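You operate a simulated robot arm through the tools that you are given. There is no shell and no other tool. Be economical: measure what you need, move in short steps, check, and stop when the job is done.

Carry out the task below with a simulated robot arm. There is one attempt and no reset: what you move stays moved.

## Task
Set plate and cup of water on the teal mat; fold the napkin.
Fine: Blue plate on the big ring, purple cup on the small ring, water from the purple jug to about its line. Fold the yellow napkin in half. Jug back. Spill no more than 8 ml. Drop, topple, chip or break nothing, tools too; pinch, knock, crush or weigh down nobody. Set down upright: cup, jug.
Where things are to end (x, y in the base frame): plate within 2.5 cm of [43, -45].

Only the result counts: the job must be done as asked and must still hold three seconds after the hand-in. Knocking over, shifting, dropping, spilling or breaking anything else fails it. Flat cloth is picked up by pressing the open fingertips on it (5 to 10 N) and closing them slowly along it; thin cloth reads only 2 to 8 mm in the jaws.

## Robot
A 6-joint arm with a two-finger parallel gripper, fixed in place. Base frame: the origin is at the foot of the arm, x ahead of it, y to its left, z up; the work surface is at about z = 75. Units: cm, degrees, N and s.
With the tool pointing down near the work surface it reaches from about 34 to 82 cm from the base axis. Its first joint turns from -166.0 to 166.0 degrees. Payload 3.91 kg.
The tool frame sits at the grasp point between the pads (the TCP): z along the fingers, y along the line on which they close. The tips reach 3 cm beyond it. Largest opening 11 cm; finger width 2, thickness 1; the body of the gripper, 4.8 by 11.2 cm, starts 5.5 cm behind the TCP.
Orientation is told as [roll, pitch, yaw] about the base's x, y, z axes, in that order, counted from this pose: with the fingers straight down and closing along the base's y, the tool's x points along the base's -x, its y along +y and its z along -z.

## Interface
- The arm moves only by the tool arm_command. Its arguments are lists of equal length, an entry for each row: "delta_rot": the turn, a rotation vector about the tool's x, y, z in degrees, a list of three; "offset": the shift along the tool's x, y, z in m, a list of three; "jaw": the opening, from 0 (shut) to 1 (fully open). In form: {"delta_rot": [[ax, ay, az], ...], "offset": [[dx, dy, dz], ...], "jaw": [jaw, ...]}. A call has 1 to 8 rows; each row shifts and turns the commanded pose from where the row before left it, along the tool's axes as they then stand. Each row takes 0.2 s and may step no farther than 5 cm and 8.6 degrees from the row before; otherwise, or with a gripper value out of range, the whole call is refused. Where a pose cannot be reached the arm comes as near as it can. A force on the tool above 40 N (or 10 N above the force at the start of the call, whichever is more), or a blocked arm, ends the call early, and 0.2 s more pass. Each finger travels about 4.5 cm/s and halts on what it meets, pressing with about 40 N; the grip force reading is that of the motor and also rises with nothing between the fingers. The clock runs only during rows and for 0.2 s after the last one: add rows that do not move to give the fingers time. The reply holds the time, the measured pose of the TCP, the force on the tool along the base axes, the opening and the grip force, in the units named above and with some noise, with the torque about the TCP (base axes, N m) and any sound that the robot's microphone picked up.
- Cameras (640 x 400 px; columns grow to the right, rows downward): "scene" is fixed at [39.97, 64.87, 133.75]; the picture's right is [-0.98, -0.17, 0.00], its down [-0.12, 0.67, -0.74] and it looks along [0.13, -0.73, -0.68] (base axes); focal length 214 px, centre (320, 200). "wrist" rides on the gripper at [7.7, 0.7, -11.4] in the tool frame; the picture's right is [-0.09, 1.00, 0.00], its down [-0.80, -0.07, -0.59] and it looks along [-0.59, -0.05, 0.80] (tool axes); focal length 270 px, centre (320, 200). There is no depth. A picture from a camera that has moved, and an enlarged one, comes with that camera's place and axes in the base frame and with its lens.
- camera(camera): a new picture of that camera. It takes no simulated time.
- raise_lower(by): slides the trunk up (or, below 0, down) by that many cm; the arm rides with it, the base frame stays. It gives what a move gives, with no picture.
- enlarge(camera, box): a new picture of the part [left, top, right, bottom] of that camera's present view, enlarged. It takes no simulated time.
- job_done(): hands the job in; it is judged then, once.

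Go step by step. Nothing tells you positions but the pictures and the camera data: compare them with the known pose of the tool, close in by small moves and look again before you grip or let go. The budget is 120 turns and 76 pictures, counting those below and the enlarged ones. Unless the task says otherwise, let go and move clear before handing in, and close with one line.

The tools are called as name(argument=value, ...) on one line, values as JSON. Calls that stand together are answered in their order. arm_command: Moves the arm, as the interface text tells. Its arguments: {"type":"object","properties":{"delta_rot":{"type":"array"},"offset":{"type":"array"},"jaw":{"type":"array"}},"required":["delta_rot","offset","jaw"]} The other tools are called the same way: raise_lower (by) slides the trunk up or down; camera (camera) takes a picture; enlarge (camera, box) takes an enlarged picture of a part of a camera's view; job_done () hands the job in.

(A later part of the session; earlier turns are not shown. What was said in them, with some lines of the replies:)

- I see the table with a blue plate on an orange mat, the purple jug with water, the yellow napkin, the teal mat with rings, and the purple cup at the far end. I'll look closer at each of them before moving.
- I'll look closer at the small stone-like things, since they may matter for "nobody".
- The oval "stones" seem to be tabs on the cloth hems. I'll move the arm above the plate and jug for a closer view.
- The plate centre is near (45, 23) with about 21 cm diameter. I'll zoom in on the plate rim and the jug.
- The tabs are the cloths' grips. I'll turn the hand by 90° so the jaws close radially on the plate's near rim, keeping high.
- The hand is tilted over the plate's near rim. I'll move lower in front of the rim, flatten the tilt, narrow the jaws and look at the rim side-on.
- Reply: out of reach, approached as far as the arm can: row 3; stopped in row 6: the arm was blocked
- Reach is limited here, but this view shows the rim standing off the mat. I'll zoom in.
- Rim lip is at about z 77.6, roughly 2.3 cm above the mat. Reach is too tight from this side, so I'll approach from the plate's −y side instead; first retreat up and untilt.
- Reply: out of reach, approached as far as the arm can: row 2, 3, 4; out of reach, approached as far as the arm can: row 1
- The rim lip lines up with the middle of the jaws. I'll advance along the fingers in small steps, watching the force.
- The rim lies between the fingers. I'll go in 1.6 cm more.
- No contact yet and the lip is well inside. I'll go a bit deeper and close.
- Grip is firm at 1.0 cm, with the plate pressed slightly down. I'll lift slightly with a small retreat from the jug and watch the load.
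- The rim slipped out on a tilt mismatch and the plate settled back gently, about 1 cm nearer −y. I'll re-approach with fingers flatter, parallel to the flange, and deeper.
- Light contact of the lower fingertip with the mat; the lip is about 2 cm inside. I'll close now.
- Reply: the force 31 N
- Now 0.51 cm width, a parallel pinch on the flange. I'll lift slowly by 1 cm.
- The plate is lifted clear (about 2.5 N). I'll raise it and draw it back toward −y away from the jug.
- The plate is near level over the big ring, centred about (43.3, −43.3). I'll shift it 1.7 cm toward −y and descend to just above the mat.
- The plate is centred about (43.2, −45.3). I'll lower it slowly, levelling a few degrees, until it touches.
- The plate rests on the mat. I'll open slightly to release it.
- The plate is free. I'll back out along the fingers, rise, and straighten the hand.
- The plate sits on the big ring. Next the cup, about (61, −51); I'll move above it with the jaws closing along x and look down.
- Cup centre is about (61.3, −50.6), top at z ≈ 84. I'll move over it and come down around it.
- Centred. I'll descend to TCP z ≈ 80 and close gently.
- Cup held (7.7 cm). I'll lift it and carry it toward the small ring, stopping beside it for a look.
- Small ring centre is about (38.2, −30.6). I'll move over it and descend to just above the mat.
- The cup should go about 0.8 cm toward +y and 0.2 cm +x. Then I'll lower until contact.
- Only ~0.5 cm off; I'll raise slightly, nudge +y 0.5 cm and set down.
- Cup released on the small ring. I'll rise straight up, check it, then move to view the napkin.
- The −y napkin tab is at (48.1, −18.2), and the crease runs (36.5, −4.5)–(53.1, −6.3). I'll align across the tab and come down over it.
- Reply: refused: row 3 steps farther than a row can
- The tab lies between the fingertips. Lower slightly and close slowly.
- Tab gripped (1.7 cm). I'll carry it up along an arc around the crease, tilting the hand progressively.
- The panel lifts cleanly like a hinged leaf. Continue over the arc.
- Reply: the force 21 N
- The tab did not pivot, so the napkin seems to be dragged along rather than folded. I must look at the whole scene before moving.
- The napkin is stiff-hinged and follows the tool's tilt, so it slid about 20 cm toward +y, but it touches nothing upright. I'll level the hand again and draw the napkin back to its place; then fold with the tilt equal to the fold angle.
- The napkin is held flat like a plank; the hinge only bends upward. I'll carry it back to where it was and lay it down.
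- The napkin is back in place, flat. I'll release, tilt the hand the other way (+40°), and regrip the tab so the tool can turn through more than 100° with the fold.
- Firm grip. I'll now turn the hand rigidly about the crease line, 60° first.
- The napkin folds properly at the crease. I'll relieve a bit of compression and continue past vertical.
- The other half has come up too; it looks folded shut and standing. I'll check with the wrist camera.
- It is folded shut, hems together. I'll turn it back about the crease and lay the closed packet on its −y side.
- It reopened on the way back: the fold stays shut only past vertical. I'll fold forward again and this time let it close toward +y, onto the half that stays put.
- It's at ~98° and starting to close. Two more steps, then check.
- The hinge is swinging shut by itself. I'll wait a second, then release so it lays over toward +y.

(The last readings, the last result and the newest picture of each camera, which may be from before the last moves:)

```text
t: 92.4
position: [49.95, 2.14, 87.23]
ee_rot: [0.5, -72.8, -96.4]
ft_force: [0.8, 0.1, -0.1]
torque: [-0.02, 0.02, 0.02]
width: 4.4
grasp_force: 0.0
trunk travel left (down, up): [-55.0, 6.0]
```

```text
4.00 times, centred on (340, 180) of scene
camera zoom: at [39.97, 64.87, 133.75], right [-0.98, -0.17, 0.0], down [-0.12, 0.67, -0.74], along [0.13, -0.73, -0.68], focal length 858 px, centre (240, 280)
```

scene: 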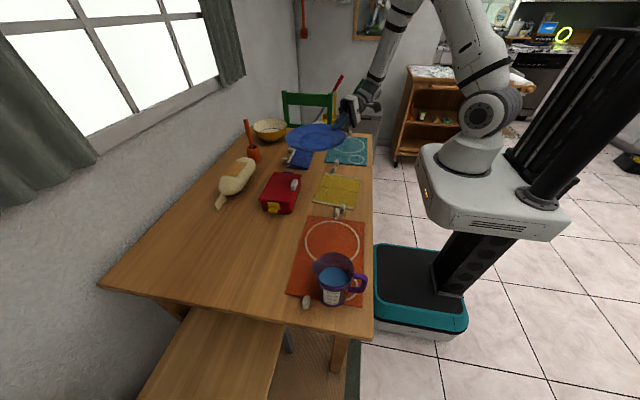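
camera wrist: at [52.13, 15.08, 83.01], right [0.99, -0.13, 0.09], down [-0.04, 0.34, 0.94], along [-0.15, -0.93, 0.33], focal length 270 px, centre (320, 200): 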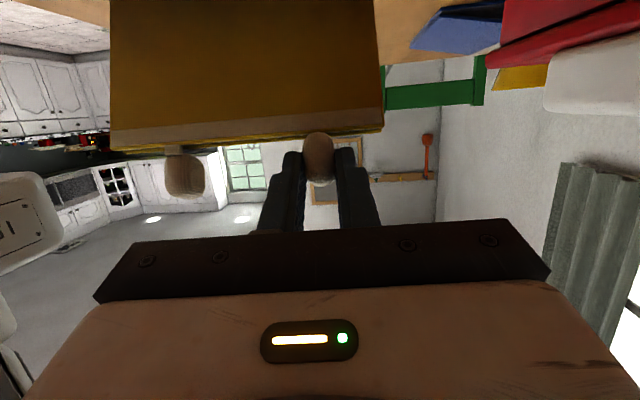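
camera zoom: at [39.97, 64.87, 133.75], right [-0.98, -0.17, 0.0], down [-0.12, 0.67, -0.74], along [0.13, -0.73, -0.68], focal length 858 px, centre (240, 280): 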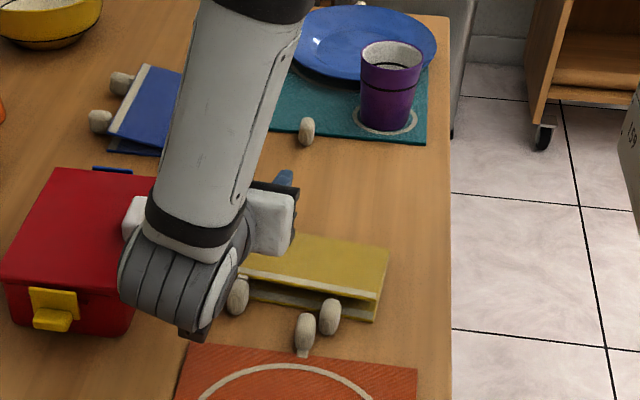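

The napkin is folded and lying like the blue one. I'll lift away and straighten the hand, then turn to the jug.

arm_command(delta_rot=[[0, 0, 0], [0, 0, 0], [0, 0, 0], [0, 8.2, 0], [0, 8.2, 0], [0, 8.2, 0], [0, 8.2, 0], [0, 8.2, 0]], offset=[[-0.038, 0, -0.0117], [-0.038, 0, -0.0117], [-0.038, 0, -0.0117], [0, 0, 0], [0, 0, 0], [0, 0, 0], [0, 0, 0], [0, 0, 0]], jaw=[0.4, 0.4, 0.4, 0.5, 0.6, 0.8, 1, 1])

arm_command(delta_rot=[[0, 8.2, 0], [0, 8.2, 0], [0, 8.2, 0], [0, 7.2, 0], [0, 0, -8], [0, 0, -8], [0, 0, -8], [0, 0, -8]], offset=[[0, 0, 0], [0, 0, 0], [0, 0, 0], [0, 0, 0], [0, 0, 0], [0, 0, 0], [0, 0, 0], [0, 0, 0]], jaw=[1, 1, 1, 1, 1, 1, 1, 1])

arm_command(delta_rot=[[0, 0, -8], [0, 0, -8], [0, 0, -8], [0, 0, -8], [0, 0, -8], [0, 0, -8], [0, 0, -8], [0, 0, -8]], offset=[[0, 0, 0], [0, 0, 0], [0, 0, 0], [0, 0, 0], [0, 0, 0], [0, 0, 0], [0, 0, 0], [0, 0, 0]], jaw=[1, 1, 1, 1, 1, 1, 1, 1])

```text
t: 94.2
position: [50.14, 2.06, 99.23]
ee_rot: [0.2, -31.6, -96.0]
ft_force: [-0.1, 0.0, 0.3]
torque: [-0.03, 0.01, 0.0]
width: 11.0
grasp_force: 0.1
trunk travel left (down, up): [-55.0, 6.0]
```

```text
t: 96.0
position: [50.11, 2.19, 99.19]
ee_rot: [0.1, -0.1, -63.8]
ft_force: [0.0, -0.4, -0.6]
torque: [0.01, 0.0, 0.01]
width: 11.02
grasp_force: 0.1
trunk travel left (down, up): [-55.0, 6.0]
```

```text
t: 97.8
position: [50.16, 2.11, 99.11]
ee_rot: [0.1, -0.1, 0.2]
ft_force: [0.0, -0.7, -0.4]
torque: [0.06, -0.04, 0.02]
width: 10.98
grasp_force: 0.0
trunk travel left (down, up): [-55.0, 6.0]
```

arm_command(delta_rot=[[0, 0, 0], [0, 0, 0], [0, 0, 0], [0, 0, 0], [0, 0, 0], [0, 0, 0], [0, 0, 0], [0, 0, 0]], offset=[[0.0115, 0.046, 0], [0.0115, 0.046, 0], [0.0115, 0.046, 0], [0.0115, 0.046, 0], [0.0115, 0.046, 0], [0.0115, 0.046, 0], [0.0115, 0.046, 0], [0.0115, 0.046, 0]], jaw=[1, 1, 1, 1, 1, 1, 1, 1])

camera(camera="wrist")

```text
t: 99.6
position: [41.02, 38.91, 99.23]
ee_rot: [-0.2, -0.1, 0.0]
ft_force: [-0.2, 0.3, 0.1]
torque: [0.01, 0.01, 0.02]
width: 11.02
grasp_force: 0.0
trunk travel left (down, up): [-55.0, 6.0]
```

```text
13 pictures are left
camera wrist: at [33.14, 39.56, 110.49], right [0.09, 1.0, 0.0], down [0.8, -0.07, 0.6], along [0.59, -0.05, -0.8], focal length 270 px, centre (320, 200)
```

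wrist: 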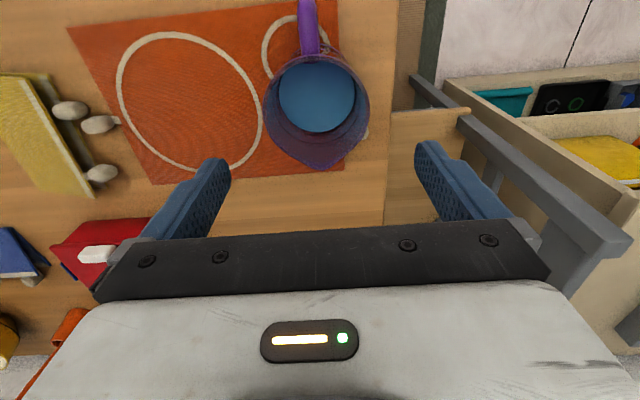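

The jug's axis is at (40.2, 38.6), spout toward +x. I'll come down over it with the fingers on both sides.

arm_command(delta_rot=[[0, 0, 6], [0, 0, 0], [0, 0, 0], [0, 0, 0], [0, 0, 0], [0, 0, 0]], offset=[[0.008, -0.0025, 0], [0, 0, 0.035], [0, 0, 0.035], [0, 0, 0.03], [0, 0, 0.02], [0, 0, 0]], jaw=[1, 1, 1, 1, 1, 1])

camera(camera="wrist")

```text
t: 101.0
position: [40.23, 38.68, 87.08]
ee_rot: [0.0, -0.1, -5.9]
ft_force: [-0.3, -0.1, -0.8]
torque: [-0.02, 0.0, 0.01]
width: 11.0
grasp_force: 0.0
trunk travel left (down, up): [-55.0, 6.0]
```

```text
12 pictures are left
camera wrist: at [32.55, 40.13, 98.53], right [0.19, 0.98, 0.0], down [0.79, -0.15, 0.6], along [0.59, -0.11, -0.8], focal length 270 px, centre (320, 200)
```

wrist: 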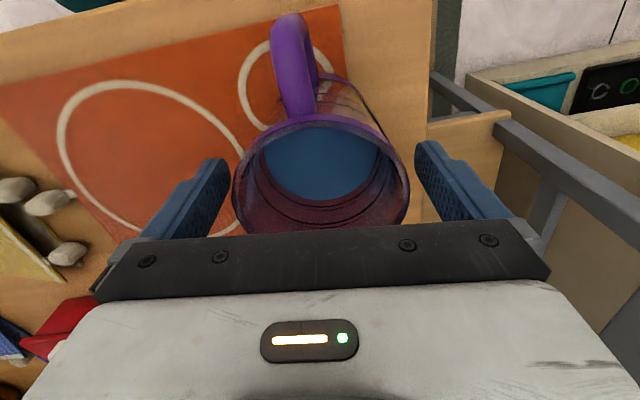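

arm_command(delta_rot=[[0, 0, -4], [0, 0, 0], [0, 0, 0], [0, 0, 0]], offset=[[0, 0, 0], [0, 0, 0.02], [0, 0, 0.02], [0, 0, 0]], jaw=[1, 1, 1, 1])

arm_command(delta_rot=[[0, 0, 0], [0, 0, 0], [0, 0, 0], [0, 0, 0], [0, 0, 0], [0, 0, 0], [0, 0, 0]], offset=[[0, 0, 0], [0, 0, 0], [0, 0, 0], [0, 0, 0], [0, 0, 0], [0, 0, 0], [0, 0, 0]], jaw=[0.92, 0.86, 0.8, 0.75, 0.7, 0.65, 0.6])

```text
t: 102.0
position: [40.21, 38.59, 83.19]
ee_rot: [0.0, -0.2, -1.9]
ft_force: [-0.8, 0.1, 0.1]
torque: [-0.04, 0.01, -0.01]
width: 10.98
grasp_force: 0.1
trunk travel left (down, up): [-55.0, 6.0]
```

```text
t: 103.6
position: [40.29, 38.66, 83.16]
ee_rot: [0.0, 0.0, -1.9]
ft_force: [-1.0, -0.2, 0.0]
torque: [0.04, -0.01, -0.01]
width: 9.38
grasp_force: 40.5
trunk travel left (down, up): [-55.0, 6.0]
```

Jug held (9.4 cm). Its home is TCP (40.25, 38.63, 83.16), yaw −1.9°. I'll lift it straight up gently and carry it upright.

arm_command(delta_rot=[[0, 0, 0], [0, 0, 0], [0, 0, 0], [0, 0, 0], [0, 0, 0], [0, 0, 0], [0, 0, 0], [0, 0, 0]], offset=[[0, 0, -0.006], [0, 0, -0.015], [0, 0, -0.025], [0, 0, -0.03], [0, 0, -0.03], [0, 0, -0.025], [0, 0, -0.015], [0, 0, 0]], jaw=[0.6, 0.6, 0.6, 0.6, 0.6, 0.6, 0.6, 0.6])

arm_command(delta_rot=[[0, 0, 0], [0, 0, 0], [0, 0, 0], [0, 0, 0], [0, 0, 0], [0, 0, 0], [0, 0, 0], [0, 0, 0]], offset=[[0, -0.01, 0], [0, -0.02, 0], [0, -0.03, 0], [0, -0.035, 0], [0, -0.035, 0], [0, -0.035, 0], [0, -0.035, 0], [0, -0.035, 0]], jaw=[0.6, 0.6, 0.6, 0.6, 0.6, 0.6, 0.6, 0.6])

```text
t: 105.4
position: [40.09, 38.53, 97.75]
ee_rot: [0.0, -0.1, -1.8]
ft_force: [0.1, -0.2, -4.0]
torque: [0.05, 0.04, 0.0]
width: 9.39
grasp_force: 39.9
trunk travel left (down, up): [-55.0, 6.0]
```

```text
t: 107.2
position: [39.29, 15.09, 97.74]
ee_rot: [0.1, -0.1, -1.9]
ft_force: [-0.7, 0.7, -3.0]
torque: [0.0, 0.01, -0.02]
width: 9.35
grasp_force: 40.4
trunk travel left (down, up): [-55.0, 6.0]
```

arm_command(delta_rot=[[0, 0, 5], [0, 0, 8], [0, 0, 8], [0, 0, 8], [0, 0, 8], [0, 0, 8], [0, 0, 8], [0, 0, 8]], offset=[[0, 0, 0], [0, 0, 0], [0, 0, 0], [0, 0, 0], [0, 0, 0], [0, 0, 0], [0, 0, 0], [0, 0, 0]], jaw=[0.6, 0.6, 0.6, 0.6, 0.6, 0.6, 0.6, 0.6])

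arm_command(delta_rot=[[0, 0, 8], [0, 0, 8], [0, 0, 8], [0, 0, 3.1], [0, 0, 0], [0, 0, 0], [0, 0, 0], [0, 0, 0]], offset=[[0, 0, 0], [0, 0, 0], [0, 0, 0], [-0.01, 0, 0], [-0.02, 0, 0], [-0.03, 0, 0], [-0.035, 0, 0], [-0.035, 0, 0]], jaw=[0.6, 0.6, 0.6, 0.6, 0.6, 0.6, 0.6, 0.6])

arm_command(delta_rot=[[0, 0, 0], [0, 0, 0], [0, 0, 0], [0, 0, 0], [0, 0, 0], [0, 0, 0], [0, 0, 0]], offset=[[-0.035, -0.002, 0], [-0.035, -0.002, 0], [-0.035, -0.002, 0], [-0.03, -0.002, 0], [-0.02, 0, 0], [-0.01, 0, 0], [0, 0, 0]], jaw=[0.6, 0.6, 0.6, 0.6, 0.6, 0.6, 0.6])

```text
t: 109.0
position: [39.31, 15.17, 97.7]
ee_rot: [0.1, -0.1, -63.1]
ft_force: [0.0, 1.0, -3.0]
torque: [0.01, -0.03, -0.02]
width: 9.36
grasp_force: 39.9
trunk travel left (down, up): [-55.0, 6.0]
```

```text
t: 110.8
position: [39.41, 1.95, 97.71]
ee_rot: [0.2, 0.0, -90.1]
ft_force: [0.2, -0.5, -2.2]
torque: [0.01, 0.0, 0.01]
width: 9.35
grasp_force: 40.3
trunk travel left (down, up): [-55.0, 6.0]
```

```text
t: 112.4
position: [38.68, -14.51, 97.89]
ee_rot: [0.2, 0.0, -90.0]
ft_force: [0.1, -0.1, -3.3]
torque: [-0.02, 0.0, -0.03]
width: 9.34
grasp_force: 39.8
trunk travel left (down, up): [-55.0, 6.0]
```

Now I'll tilt the jug part way (35°, well before flow) while still clear of the cup.

arm_command(delta_rot=[[0, 5, 0], [0, 5, 0], [0, 5, 0], [0, 5, 0], [0, 5, 0], [0, 5, 0], [0, 5, 0], [0, 0, 0]], offset=[[0, 0, 0], [0, 0, 0], [0, 0, 0], [0, 0, 0], [0, 0, 0], [0, 0, 0], [0, 0, 0], [0, 0, 0]], jaw=[0.6, 0.6, 0.6, 0.6, 0.6, 0.6, 0.6, 0.6])

camera(camera="wrist")

```text
t: 114.2
position: [38.61, -14.31, 97.71]
ee_rot: [0.2, 35.1, -89.9]
ft_force: [0.2, 0.1, -3.7]
torque: [-0.07, -0.02, 0.01]
width: 9.31
grasp_force: 40.1
trunk travel left (down, up): [-55.0, 6.0]
```

```text
11 pictures are left
camera wrist: at [39.19, -14.64, 111.5], right [1.0, -0.07, -0.05], down [-0.07, -1.0, 0.03], along [-0.05, -0.02, -1.0], focal length 270 px, centre (320, 200)
```

wrist: 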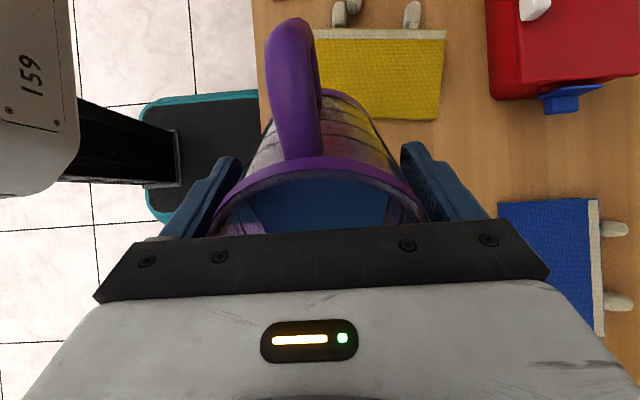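

Water is near the spout already, so I'll bring the spout over the cup at this tilt, spout about 4 cm above the rim.

arm_command(delta_rot=[[0, 0, 0], [0, 0, 0], [0, 0, 0], [0, 0, 0], [0, 0, 0], [0, 0, 0], [0, 0, 0], [0, 0, 0]], offset=[[-0.01, 0, 0.003], [-0.018, 0, 0.0056], [-0.02, 0, 0.0064], [-0.02, 0, 0.0064], [-0.018, 0, 0.0056], [-0.013, 0, 0.004], [-0.0072, 0, 0.0021], [0, 0, 0]], jaw=[0.6, 0.6, 0.6, 0.6, 0.6, 0.6, 0.6, 0.6])

enlarge(camera="scene", box=[310, 100, 400, 190])

```text
t: 116.0
position: [38.49, -21.3, 88.98]
ee_rot: [0.2, 34.9, -90.1]
ft_force: [-0.6, 0.4, -3.2]
torque: [-0.06, 0.01, 0.01]
width: 9.35
grasp_force: 40.1
trunk travel left (down, up): [-55.0, 6.0]
```

```text
4.44 times, centred on (355, 145) of scene
camera zoom: at [39.97, 64.87, 133.75], right [-0.98, -0.17, 0.0], down [-0.12, 0.67, -0.74], along [0.13, -0.73, -0.68], focal length 953 px, centre (164, 444)
```

zoom: 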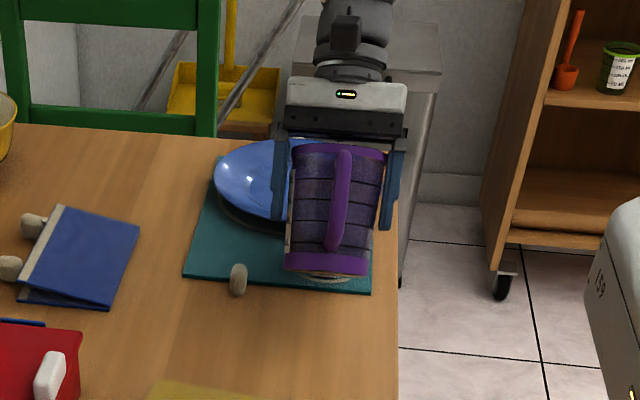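

Cup is hidden behind the jug, as expected. I'll tilt about the spout to 43° and hold briefly.

arm_command(delta_rot=[[0, 4, 0], [0, 4, 0], [0, 0, 0], [0, 0, 0], [0, 0, 0], [0, 0, 0], [0, 0, 0], [0, 0, 0]], offset=[[0.0028, 0, -0.0042], [0.0028, 0, -0.0042], [0, 0, 0], [0, 0, 0], [0, 0, 0], [0, 0, 0], [0, 0, 0], [0, 0, 0]], jaw=[0.6, 0.6, 0.6, 0.6, 0.6, 0.6, 0.6, 0.6])

camera(camera="wrist")

```text
t: 117.8
position: [38.63, -21.12, 89.89]
ee_rot: [0.2, 43.0, -89.9]
ft_force: [0.3, -0.1, -3.8]
torque: [-0.07, -0.05, 0.02]
width: 9.33
grasp_force: 40.0
trunk travel left (down, up): [-55.0, 6.0]
```

```text
9 pictures are left
camera wrist: at [39.22, -23.37, 103.51], right [1.0, -0.07, -0.06], down [-0.07, -0.99, -0.11], along [-0.05, 0.12, -0.99], focal length 270 px, centre (320, 200)
```

wrist: 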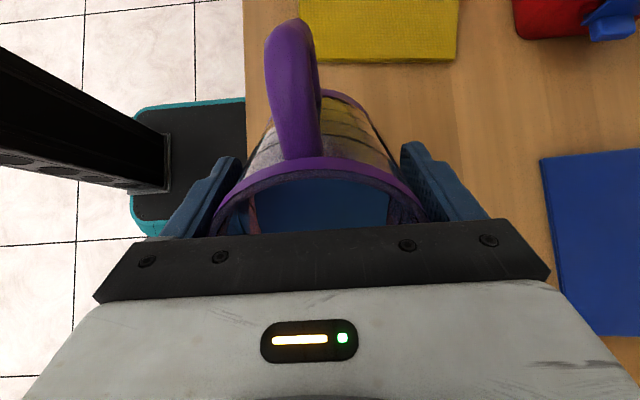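

No flow sign yet. I'll tilt further to 51° about the spout and hold.

arm_command(delta_rot=[[0, 4, 0], [0, 4, 0], [0, 0, 0], [0, 0, 0], [0, 0, 0], [0, 0, 0]], offset=[[0.0028, 0, -0.0042], [0.0028, 0, -0.0042], [0, 0, 0], [0, 0, 0], [0, 0, 0], [0, 0, 0]], jaw=[0.6, 0.6, 0.6, 0.6, 0.6, 0.6])

```text
t: 119.2
position: [38.62, -21.54, 90.94]
ee_rot: [0.3, 50.9, -89.9]
ft_force: [0.4, -0.3, -3.6]
torque: [-0.06, -0.04, 0.01]
width: 9.32
grasp_force: 40.0
trunk travel left (down, up): [-55.0, 6.0]
```

arm_command(delta_rot=[[0, 4, 0], [0, 0, 0], [0, 0, 0], [0, 0, 0], [0, 0, 0]], offset=[[0.0028, 0, -0.0042], [0, 0, 0], [0, 0, 0], [0, 0, 0], [0, 0, 0]], jaw=[0.6, 0.6, 0.6, 0.6, 0.6])

enlarge(camera="scene", box=[330, 110, 380, 180])

```text
t: 120.4
position: [38.55, -21.56, 91.46]
ee_rot: [0.1, 55.0, -89.9]
ft_force: [0.1, 0.6, -4.0]
torque: [-0.07, -0.04, -0.01]
width: 9.3
grasp_force: 39.8
trunk travel left (down, up): [-55.0, 6.0]
```

```text
5.71 times, centred on (355, 145) of scene
camera zoom: at [39.97, 64.87, 133.75], right [-0.98, -0.17, 0.0], down [-0.12, 0.67, -0.74], along [0.13, -0.73, -0.68], focal length 1226 px, centre (120, 514)
```

zoom: 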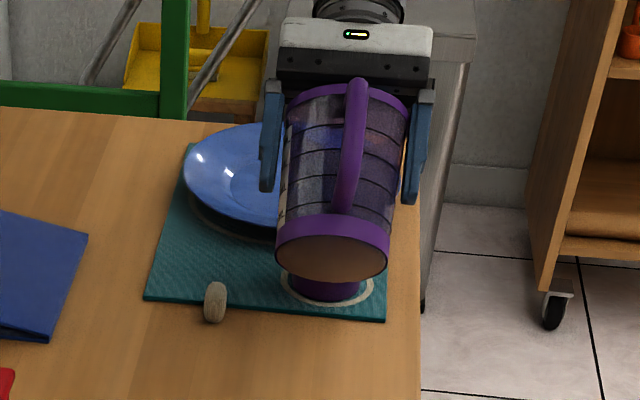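

arm_command(delta_rot=[[0, 4, 0], [0, 0, 0], [0, 0, 0], [0, 0, 0], [0, 0, 0]], offset=[[0.0028, 0, -0.0042], [0, 0, 0], [0, 0, 0], [0, 0, 0], [0, 0, 0]], jaw=[0.6, 0.6, 0.6, 0.6, 0.6])

arm_command(delta_rot=[[0, 0, 0]], offset=[[0, 0, 0]], jaw=[0.6])

arm_command(delta_rot=[[0, 0, 0]], offset=[[0, 0, 0]], jaw=[0.6])

```text
t: 121.6
position: [38.64, -21.63, 91.95]
ee_rot: [0.2, 59.0, -89.9]
ft_force: [-0.7, -0.4, -3.1]
torque: [-0.08, -0.04, -0.01]
width: 9.31
grasp_force: 39.8
trunk travel left (down, up): [-55.0, 6.0]
```

```text
t: 122.0
position: [38.59, -21.7, 91.92]
ee_rot: [0.3, 59.0, -89.9]
ft_force: [0.0, 1.0, -2.9]
torque: [-0.03, -0.01, -0.04]
width: 9.3
grasp_force: 39.8
trunk travel left (down, up): [-55.0, 6.0]
```

```text
t: 122.4
position: [38.54, -21.69, 91.85]
ee_rot: [0.2, 59.0, -89.8]
ft_force: [0.5, 0.0, -3.5]
torque: [-0.08, -0.02, -0.01]
width: 9.32
grasp_force: 39.9
trunk travel left (down, up): [-55.0, 6.0]
```

arm_command(delta_rot=[[0, 3, 0], [0, 0, 0], [0, 0, 0], [0, 0, 0]], offset=[[0.0021, 0, -0.0031], [0, 0, 0], [0, 0, 0], [0, 0, 0]], jaw=[0.6, 0.6, 0.6, 0.6])

arm_command(delta_rot=[[0, 0, 0]], offset=[[0, 0, 0]], jaw=[0.6])

enlarge(camera="wrist", box=[200, 120, 440, 250])

```text
t: 123.4
position: [38.67, -21.86, 92.32]
ee_rot: [0.3, 61.9, -89.8]
ft_force: [0.5, -0.4, -1.6]
torque: [-0.08, 0.0, 0.0]
width: 9.31
grasp_force: 40.3
trunk travel left (down, up): [-55.0, 6.0]
```

```text
t: 123.8
position: [38.54, -21.8, 92.3]
ee_rot: [0.2, 62.0, -89.9]
ft_force: [-0.4, 0.7, -3.3]
torque: [-0.05, -0.02, 0.02]
width: 9.31
grasp_force: 40.3
trunk travel left (down, up): [-55.0, 6.0]
```

```text
2.67 times, centred on (320, 185) of wrist
camera zoom: at [39.2, -28.4, 104.38], right [1.0, -0.04, -0.08], down [-0.07, -0.9, -0.43], along [-0.05, 0.43, -0.9], focal length 721 px, centre (320, 240)
```

zoom: 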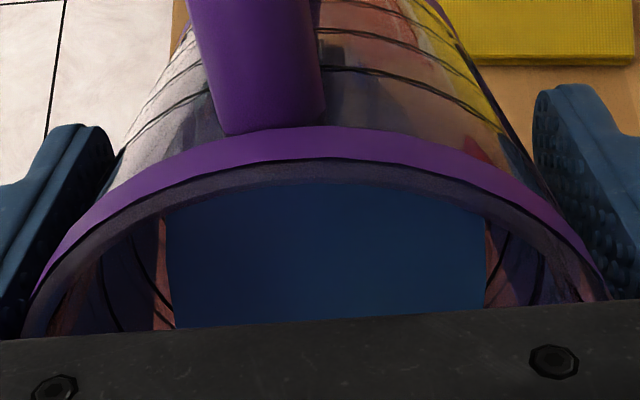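

Force readings are inconclusive, so I'll tilt back, slide the jug aside to +x and look into the cup.

arm_command(delta_rot=[[0, -4, 0], [0, -4, 0], [0, -4, 0], [0, -4, 0], [0, -4, 0], [0, 0, 0]], offset=[[-0.0031, 0, 0.004], [-0.0031, 0, 0.004], [-0.0031, 0, 0.004], [-0.0031, 0, 0.004], [-0.0031, 0, 0.004], [0, 0, 0]], jaw=[0.6, 0.6, 0.6, 0.6, 0.6, 0.6])

arm_command(delta_rot=[[0, 0, 0], [0, 0, 0], [0, 0, 0], [0, 0, 0], [0, 0, 0], [0, 0, 0]], offset=[[0.02, 0, -0.015], [0.02, 0.02, -0.015], [0.01, 0.03, -0.01], [0, 0.035, 0], [0, 0.03, 0], [0, 0.01, 0]], jaw=[0.6, 0.6, 0.6, 0.6, 0.6, 0.6])

enlarge(camera="scene", box=[325, 120, 375, 170])

```text
t: 125.2
position: [38.56, -21.26, 89.79]
ee_rot: [0.3, 41.9, -90.0]
ft_force: [-0.3, 0.1, -2.5]
torque: [-0.04, 0.01, -0.01]
width: 9.3
grasp_force: 40.2
trunk travel left (down, up): [-55.0, 6.0]
```

```text
t: 126.6
position: [51.14, -20.13, 96.2]
ee_rot: [0.2, 41.9, -89.9]
ft_force: [0.4, 0.3, -2.7]
torque: [-0.03, 0.01, -0.01]
width: 9.3
grasp_force: 40.0
trunk travel left (down, up): [-55.0, 6.0]
```

```text
8.00 times, centred on (350, 145) of scene
camera zoom: at [39.97, 64.87, 133.75], right [-0.98, -0.17, 0.0], down [-0.12, 0.67, -0.74], along [0.13, -0.73, -0.68], focal length 1716 px, centre (80, 640)
```

zoom: 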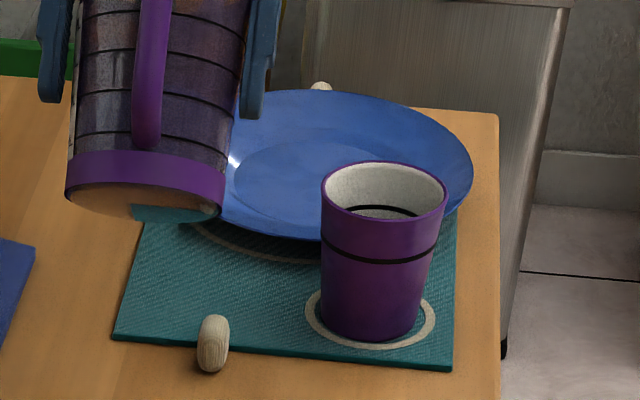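

Little in the cup so far: no blue at the line. I'll go back over the cup, tilt to 66°, hold, and return to look.

arm_command(delta_rot=[[0, 0, 0], [0, 0, 0], [0, 0, 0], [0, 0, 0], [0, 0, 0], [0, 0, 0], [0, 0, 0]], offset=[[0, -0.01, 0], [0, -0.03, 0], [0, -0.035, 0], [-0.01, -0.03, 0.01], [-0.02, -0.02, 0.015], [-0.02, 0, 0.015], [0, 0, 0]], jaw=[0.6, 0.6, 0.6, 0.6, 0.6, 0.6, 0.6])

arm_command(delta_rot=[[0, 4, 0], [0, 4, 0], [0, 4, 0], [0, 4, 0], [0, 4, 0], [0, 2, 0], [0, 2, 0], [0, 0, 0]], offset=[[0.0028, 0, -0.0042], [0.0028, 0, -0.0042], [0.0028, 0, -0.0042], [0.0028, 0, -0.0042], [0.0028, 0, -0.0042], [0.0014, 0, -0.0021], [0.0014, 0, -0.0021], [0, 0, 0]], jaw=[0.6, 0.6, 0.6, 0.6, 0.6, 0.6, 0.6, 0.6])

arm_command(delta_rot=[[0, 0, 0], [0, 0, 0], [0, 0, 0], [0, -4, 0], [0, -4, 0], [0, -4, 0], [0, -4, 0], [0, -4, 0]], offset=[[0, 0, 0], [0, 0, 0], [0, 0, 0], [-0.0031, 0, 0.004], [-0.0031, 0, 0.004], [-0.0031, 0, 0.004], [-0.0031, 0, 0.004], [-0.0031, 0, 0.004]], jaw=[0.6, 0.6, 0.6, 0.6, 0.6, 0.6, 0.6, 0.6])

arm_command(delta_rot=[[0, -4, 0], [0, 0, 0], [0, 0, 0], [0, 0, 0], [0, 0, 0], [0, 0, 0], [0, 0, 0], [0, 0, 0]], offset=[[-0.0031, 0, 0.004], [0, 0, 0], [0.02, 0, -0.015], [0.02, 0.02, -0.015], [0.01, 0.03, -0.01], [0, 0.035, 0], [0, 0.03, 0], [0, 0.01, 0]], jaw=[0.6, 0.6, 0.6, 0.6, 0.6, 0.6, 0.6, 0.6])

enlarge(camera="scene", box=[335, 130, 370, 165])

```text
t: 128.2
position: [38.44, -21.2, 89.89]
ee_rot: [0.2, 42.0, -89.9]
ft_force: [0.0, -0.7, -2.9]
torque: [-0.02, -0.04, -0.01]
width: 9.28
grasp_force: 39.8
trunk travel left (down, up): [-55.0, 6.0]
```

```text
t: 130.0
position: [38.57, -22.16, 92.66]
ee_rot: [0.3, 65.9, -89.7]
ft_force: [-0.5, -0.6, -3.3]
torque: [-0.03, -0.01, -0.01]
width: 9.28
grasp_force: 40.6
trunk travel left (down, up): [-55.0, 6.0]
```

```text
t: 131.8
position: [38.59, -21.23, 90.4]
ee_rot: [0.3, 45.9, -89.9]
ft_force: [0.2, 0.3, -2.3]
torque: [-0.02, -0.01, 0.01]
width: 9.26
grasp_force: 40.3
trunk travel left (down, up): [-55.0, 6.0]
```

```text
t: 133.6
position: [51.02, -20.19, 96.18]
ee_rot: [0.2, 42.0, -90.0]
ft_force: [0.2, 1.1, -2.5]
torque: [-0.03, 0.0, -0.02]
width: 9.26
grasp_force: 39.7
trunk travel left (down, up): [-55.0, 6.0]
```

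```text
11.43 times, centred on (352, 148) of scene
camera zoom: at [39.97, 64.87, 133.75], right [-0.98, -0.17, 0.0], down [-0.12, 0.67, -0.74], along [0.13, -0.73, -0.68], focal length 2451 px, centre (-51, 800)
```

zoom: 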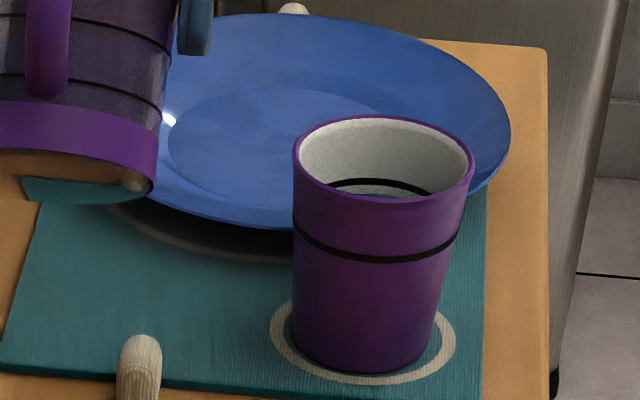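

Still below the line by more than 0.7 cm. I'll pour again to 69° and look.

arm_command(delta_rot=[[0, 0, 0], [0, 0, 0], [0, 0, 0], [0, 0, 0], [0, 0, 0], [0, 0, 0], [0, 0, 0]], offset=[[0, -0.01, 0], [0, -0.03, 0], [0, -0.035, 0], [-0.01, -0.03, 0.01], [-0.02, -0.02, 0.015], [-0.02, 0, 0.015], [0, 0, 0]], jaw=[0.6, 0.6, 0.6, 0.6, 0.6, 0.6, 0.6])

arm_command(delta_rot=[[0, 4.2, 0], [0, 4.2, 0], [0, 4.2, 0], [0, 4.2, 0], [0, 4.2, 0], [0, 3, 0], [0, 2, 0], [0, 1, 0]], offset=[[0.0029, 0, -0.0044], [0.0029, 0, -0.0044], [0.0029, 0, -0.0044], [0.0029, 0, -0.0044], [0.0029, 0, -0.0044], [0.0021, 0, -0.0031], [0.0014, 0, -0.0021], [0.0007, 0, -0.001]], jaw=[0.6, 0.6, 0.6, 0.6, 0.6, 0.6, 0.6, 0.6])

arm_command(delta_rot=[[0, 0, 0], [0, 0, 0], [0, 0, 0], [0, -4, 0], [0, -4, 0], [0, -4, 0], [0, -4, 0], [0, -4, 0]], offset=[[0, 0, 0], [0, 0, 0], [0, 0, 0], [-0.0031, 0, 0.004], [-0.0031, 0, 0.004], [-0.0031, 0, 0.004], [-0.0031, 0, 0.004], [-0.0031, 0, 0.004]], jaw=[0.6, 0.6, 0.6, 0.6, 0.6, 0.6, 0.6, 0.6])

arm_command(delta_rot=[[0, -4, 0], [0, -3, 0], [0, 0, 0], [0, 0, 0], [0, 0, 0], [0, 0, 0], [0, 0, 0], [0, 0, 0]], offset=[[-0.0031, 0, 0.004], [-0.0023, 0, 0.003], [0.02, 0, -0.015], [0.02, 0.02, -0.015], [0.01, 0.03, -0.01], [0, 0.035, 0], [0, 0.03, 0], [0, 0.01, 0]], jaw=[0.6, 0.6, 0.6, 0.6, 0.6, 0.6, 0.6, 0.6])

enlarge(camera="scene", box=[335, 130, 370, 165])

```text
t: 135.2
position: [38.59, -21.35, 89.85]
ee_rot: [0.2, 42.0, -89.9]
ft_force: [0.2, 0.0, -2.5]
torque: [-0.02, -0.01, 0.01]
width: 9.27
grasp_force: 40.1
trunk travel left (down, up): [-55.0, 6.0]
```

```text
t: 137.0
position: [38.45, -22.25, 93.03]
ee_rot: [0.4, 69.0, -89.7]
ft_force: [-0.9, 0.1, -2.2]
torque: [-0.05, -0.04, -0.01]
width: 9.24
grasp_force: 40.1
trunk travel left (down, up): [-55.0, 6.0]
```

```text
t: 138.8
position: [38.69, -21.29, 90.59]
ee_rot: [0.1, 48.9, -89.8]
ft_force: [0.2, 0.4, -2.0]
torque: [0.01, 0.05, 0.0]
width: 9.22
grasp_force: 40.0
trunk travel left (down, up): [-55.0, 6.0]
```

```text
t: 140.6
position: [51.13, -20.18, 96.03]
ee_rot: [0.3, 42.0, -90.0]
ft_force: [-0.3, -0.2, -2.2]
torque: [-0.02, -0.01, 0.05]
width: 9.21
grasp_force: 40.0
trunk travel left (down, up): [-55.0, 6.0]
```

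```text
11.43 times, centred on (352, 148) of scene
camera zoom: at [39.97, 64.87, 133.75], right [-0.98, -0.17, 0.0], down [-0.12, 0.67, -0.74], along [0.13, -0.73, -0.68], focal length 2451 px, centre (-51, 800)
```

zoom: 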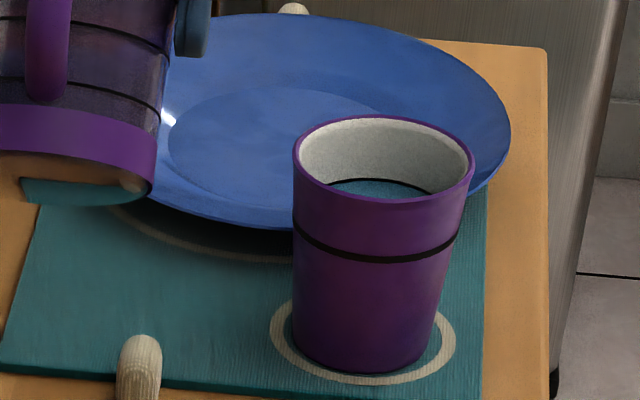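

The water is right at the line. Now I'll bring the jug upright and carry it home.

arm_command(delta_rot=[[0, -6, 0], [0, -6, 0], [0, -6, 0], [0, -6, 0], [0, -6, 0], [0, -6, 0], [0, -6, 0], [0, 0, 0]], offset=[[0.01, 0, 0], [0.01, 0, 0], [0, 0, 0], [0, 0, 0], [0, 0, 0], [0, 0, 0], [0, 0, 0], [0, 0, 0]], jaw=[0.6, 0.6, 0.6, 0.6, 0.6, 0.6, 0.6, 0.6])

arm_command(delta_rot=[[0, 0, 0], [0, 0, 0], [0, 0, 0], [0, 0, 0], [0, 0, 0], [0, 0, 0], [0, 0, 0], [0, 0, 0]], offset=[[0.01, -0.005, 0], [0.025, -0.01, 0], [0.035, -0.015, 0], [0.035, -0.015, 0], [0.035, -0.015, 0], [0.035, -0.015, 0], [0.035, -0.015, 0], [0.02, -0.01, 0]], jaw=[0.6, 0.6, 0.6, 0.6, 0.6, 0.6, 0.6, 0.6])

arm_command(delta_rot=[[0, 0, -6], [0, 0, -8], [0, 0, -8], [0, 0, -8], [0, 0, -8], [0, 0, -8], [0, 0, -8], [0, 0, -8]], offset=[[0, 0, 0], [0, 0, 0], [0, 0, 0], [0, 0, 0], [0, 0, 0], [0, 0, 0], [0, 0, 0], [0, 0, 0]], jaw=[0.6, 0.6, 0.6, 0.6, 0.6, 0.6, 0.6, 0.6])

arm_command(delta_rot=[[0, 0, -8], [0, 0, -8], [0, 0, -8], [0, 0, -2.1], [0, 0, 0]], offset=[[0, 0, 0], [0, 0, 0], [0, 0, 0], [0, 0, 0], [0, 0, 0]], jaw=[0.6, 0.6, 0.6, 0.6, 0.6])

```text
t: 142.4
position: [51.02, -18.6, 97.43]
ee_rot: [0.0, 0.0, -90.0]
ft_force: [1.1, -1.1, -1.4]
torque: [0.01, 0.02, 0.0]
width: 9.22
grasp_force: 40.0
trunk travel left (down, up): [-55.0, 6.0]
```

```text
t: 144.2
position: [40.93, 4.48, 97.29]
ee_rot: [0.1, 0.0, -90.1]
ft_force: [0.1, 0.2, -2.6]
torque: [-0.01, 0.0, 0.0]
width: 9.2
grasp_force: 39.4
trunk travel left (down, up): [-55.0, 6.0]
```

```text
t: 146.0
position: [41.0, 4.35, 97.27]
ee_rot: [0.1, -0.2, -27.9]
ft_force: [0.4, 0.0, -1.4]
torque: [0.04, 0.02, -0.01]
width: 9.22
grasp_force: 40.0
trunk travel left (down, up): [-55.0, 6.0]
```

```text
t: 147.2
position: [41.07, 4.39, 97.29]
ee_rot: [0.0, -0.1, -1.9]
ft_force: [0.7, -0.3, -1.9]
torque: [-0.01, 0.01, -0.05]
width: 9.2
grasp_force: 40.2
trunk travel left (down, up): [-55.0, 6.0]
```

arm_command(delta_rot=[[0, 0, 0], [0, 0, 0], [0, 0, 0], [0, 0, 0], [0, 0, 0], [0, 0, 0], [0, 0, 0], [0, 0, 0]], offset=[[0.002, 0.012, 0], [0.002, 0.03, 0], [0.0025, 0.04, 0], [0.0025, 0.045, 0], [0.0025, 0.045, 0], [0.0025, 0.045, 0], [0.0025, 0.045, 0], [0.0015, 0.04, 0]], jaw=[0.6, 0.6, 0.6, 0.6, 0.6, 0.6, 0.6, 0.6])

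arm_command(delta_rot=[[0, 0, 0], [0, 0, 0], [0, 0, 0], [0, 0, 0], [0, 0, 0], [0, 0, 0], [0, 0, 0]], offset=[[0.0015, 0.028, 0], [0, 0.012, 0], [0, 0, 0.02], [0, 0, 0.035], [0, 0, 0.035], [0, 0, 0.025], [0, 0, 0]], jaw=[0.6, 0.6, 0.6, 0.6, 0.6, 0.6, 0.6])

enlarge(camera="scene", box=[285, 220, 385, 320])

```text
t: 149.0
position: [40.21, 34.6, 97.37]
ee_rot: [0.0, 0.0, -1.9]
ft_force: [0.2, 0.7, -1.7]
torque: [0.0, 0.0, 0.03]
width: 9.18
grasp_force: 39.8
trunk travel left (down, up): [-55.0, 6.0]
```

```text
t: 150.6
position: [40.29, 38.66, 85.85]
ee_rot: [-0.1, -0.2, -2.0]
ft_force: [-0.6, 0.0, -1.9]
torque: [0.0, 0.0, -0.02]
width: 9.15
grasp_force: 40.0
trunk travel left (down, up): [-55.0, 6.0]
```

```text
4.00 times, centred on (335, 270) of scene
camera zoom: at [39.97, 64.87, 133.75], right [-0.98, -0.17, 0.0], down [-0.12, 0.67, -0.74], along [0.13, -0.73, -0.68], focal length 858 px, centre (260, -80)
```

zoom: 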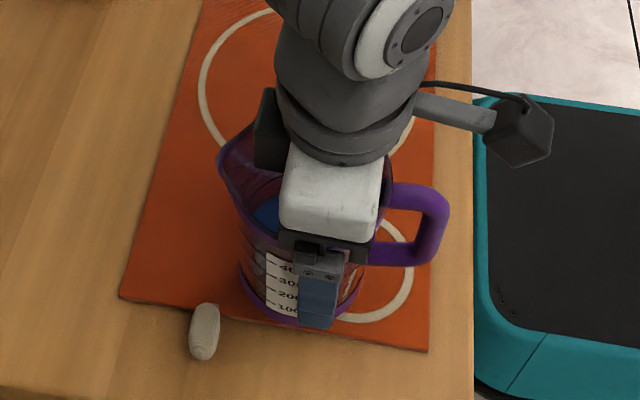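

The jug is upright over its place. I'll lower slowly until contact.

arm_command(delta_rot=[[0, 0, 0], [0, 0, 0], [0, 0, 0], [0, 0, 0], [0, 0, 0], [0, 0, 0]], offset=[[0, 0, 0.004], [0, 0, 0.004], [0, 0, 0.003], [0, 0, 0.003], [0, 0, 0.003], [0, 0, 0]], jaw=[0.6, 0.6, 0.6, 0.6, 0.6, 0.6])

```text
t: 152.0
position: [40.37, 38.54, 84.22]
ee_rot: [0.0, -0.1, -1.9]
ft_force: [-0.2, 0.4, -2.5]
torque: [0.03, 0.02, 0.01]
width: 9.17
grasp_force: 40.0
trunk travel left (down, up): [-55.0, 6.0]
```

arm_command(delta_rot=[[0, 0, 0], [0, 0, 0], [0, 0, 0], [0, 0, 0], [0, 0, 0]], offset=[[0, 0, 0.003], [0, 0, 0.002], [0, 0, 0.002], [0, 0, 0.002], [0, 0, 0]], jaw=[0.6, 0.6, 0.6, 0.6, 0.6])

```text
t: 153.2
position: [40.24, 38.73, 83.25]
ee_rot: [0.0, -0.3, -1.9]
ft_force: [-0.6, -0.3, 1.7]
torque: [0.01, 0.14, -0.02]
width: 9.16
grasp_force: 40.1
trunk travel left (down, up): [-55.0, 6.0]
```

arm_command(delta_rot=[[0, 0, 0], [0, 0, 0], [0, 0, 0]], offset=[[0, 0, 0.001], [0, 0, 0.001], [0, 0, 0]], jaw=[0.6, 0.6, 0.6])

```text
t: 154.0
position: [40.24, 38.52, 83.2]
ee_rot: [0.1, -0.1, -2.1]
ft_force: [2.8, -4.4, 16.0]
torque: [-0.09, 0.07, 0.07]
width: 9.1
grasp_force: 39.4
trunk travel left (down, up): [-55.0, 6.0]
```

The jug stands on the mat. I'll ease off, open, and rise straight up.

arm_command(delta_rot=[[0, 0, 0], [0, 0, 0], [0, 0, 0], [0, 0, 0], [0, 0, 0], [0, 0, 0]], offset=[[0, 0, -0.0015], [0, 0, 0], [0, 0, 0], [0, 0, 0], [0, 0, 0], [0, 0, 0]], jaw=[0.6, 0.85, 0.9, 0.95, 1, 1])

arm_command(delta_rot=[[0, 0, 0], [0, 0, 0], [0, 0, 0], [0, 0, 0], [0, 0, 0], [0, 0, 0], [0, 0, 0]], offset=[[0, 0, -0.01], [0, 0, -0.02], [0, 0, -0.03], [0, 0, -0.035], [0, 0, -0.04], [0, 0, -0.04], [0, 0, 0]], jaw=[1, 1, 1, 1, 1, 1, 1])

camera(camera="scene")

```text
t: 155.4
position: [40.37, 38.67, 83.18]
ee_rot: [0.0, -0.2, -1.9]
ft_force: [-0.4, 0.5, -0.4]
torque: [0.03, -0.01, -0.02]
width: 11.01
grasp_force: 0.1
trunk travel left (down, up): [-55.0, 6.0]
```

```text
t: 157.0
position: [40.43, 38.6, 100.8]
ee_rot: [0.0, -0.1, -1.9]
ft_force: [1.0, 0.6, -0.3]
torque: [-0.01, 0.0, -0.01]
width: 11.02
grasp_force: 0.0
trunk travel left (down, up): [-55.0, 6.0]
```

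```text
2 pictures are left
```

scene: 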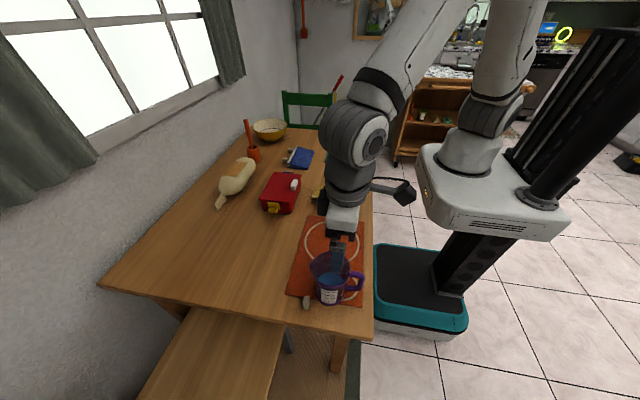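

The jug stands upright at its place. I'll move the arm clear and take a final look.

arm_command(delta_rot=[[0, 0, 0], [0, 0, 0], [0, 0, 0], [0, 0, 0], [0, 0, 0], [0, 0, 0], [0, 0, 0]], offset=[[0, 0, -0.04], [0, 0, -0.04], [0, 0, -0.04], [0, 0, -0.04], [0, -0.045, 0], [0, -0.045, 0], [0, 0, 0]], jaw=[1, 1, 1, 1, 1, 1, 1])

enlarge(camera="scene", box=[230, 110, 400, 310])

```text
t: 158.6
position: [40.02, 29.64, 116.78]
ee_rot: [0.0, -0.1, -2.0]
ft_force: [-0.6, 0.8, 0.3]
torque: [0.0, 0.01, -0.01]
width: 11.01
grasp_force: 0.0
trunk travel left (down, up): [-55.0, 6.0]
```

```text
2.00 times, centred on (315, 210) of scene
camera zoom: at [39.97, 64.87, 133.75], right [-0.98, -0.17, 0.0], down [-0.12, 0.67, -0.74], along [0.13, -0.73, -0.68], focal length 429 px, centre (330, 180)
```

zoom: 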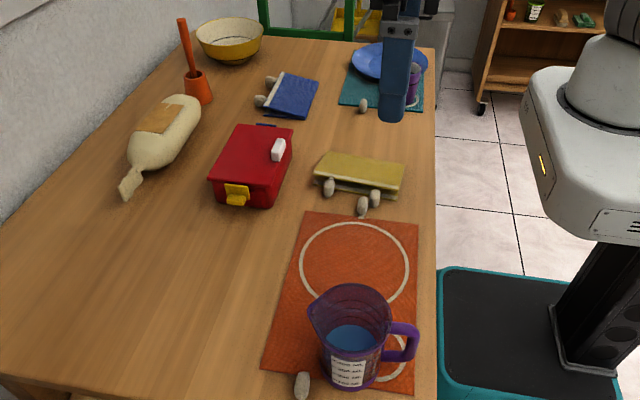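

Everything is in place: plate and filled cup on the teal mat, napkin folded, jug back on its mat, and the arm clear. I'm handing in.

job_done()

```text
The job is handed in.
```

The job is handed in: the blue plate is on the big ring, the purple cup is on the small ring with water at its line, the yellow napkin is folded in half, and the jug is upright back in its place. On the first try the plate's rim slipped from the jaws about 1 cm above the mat and the plate settled back. I saw no chip and the microphone picked up no sound.
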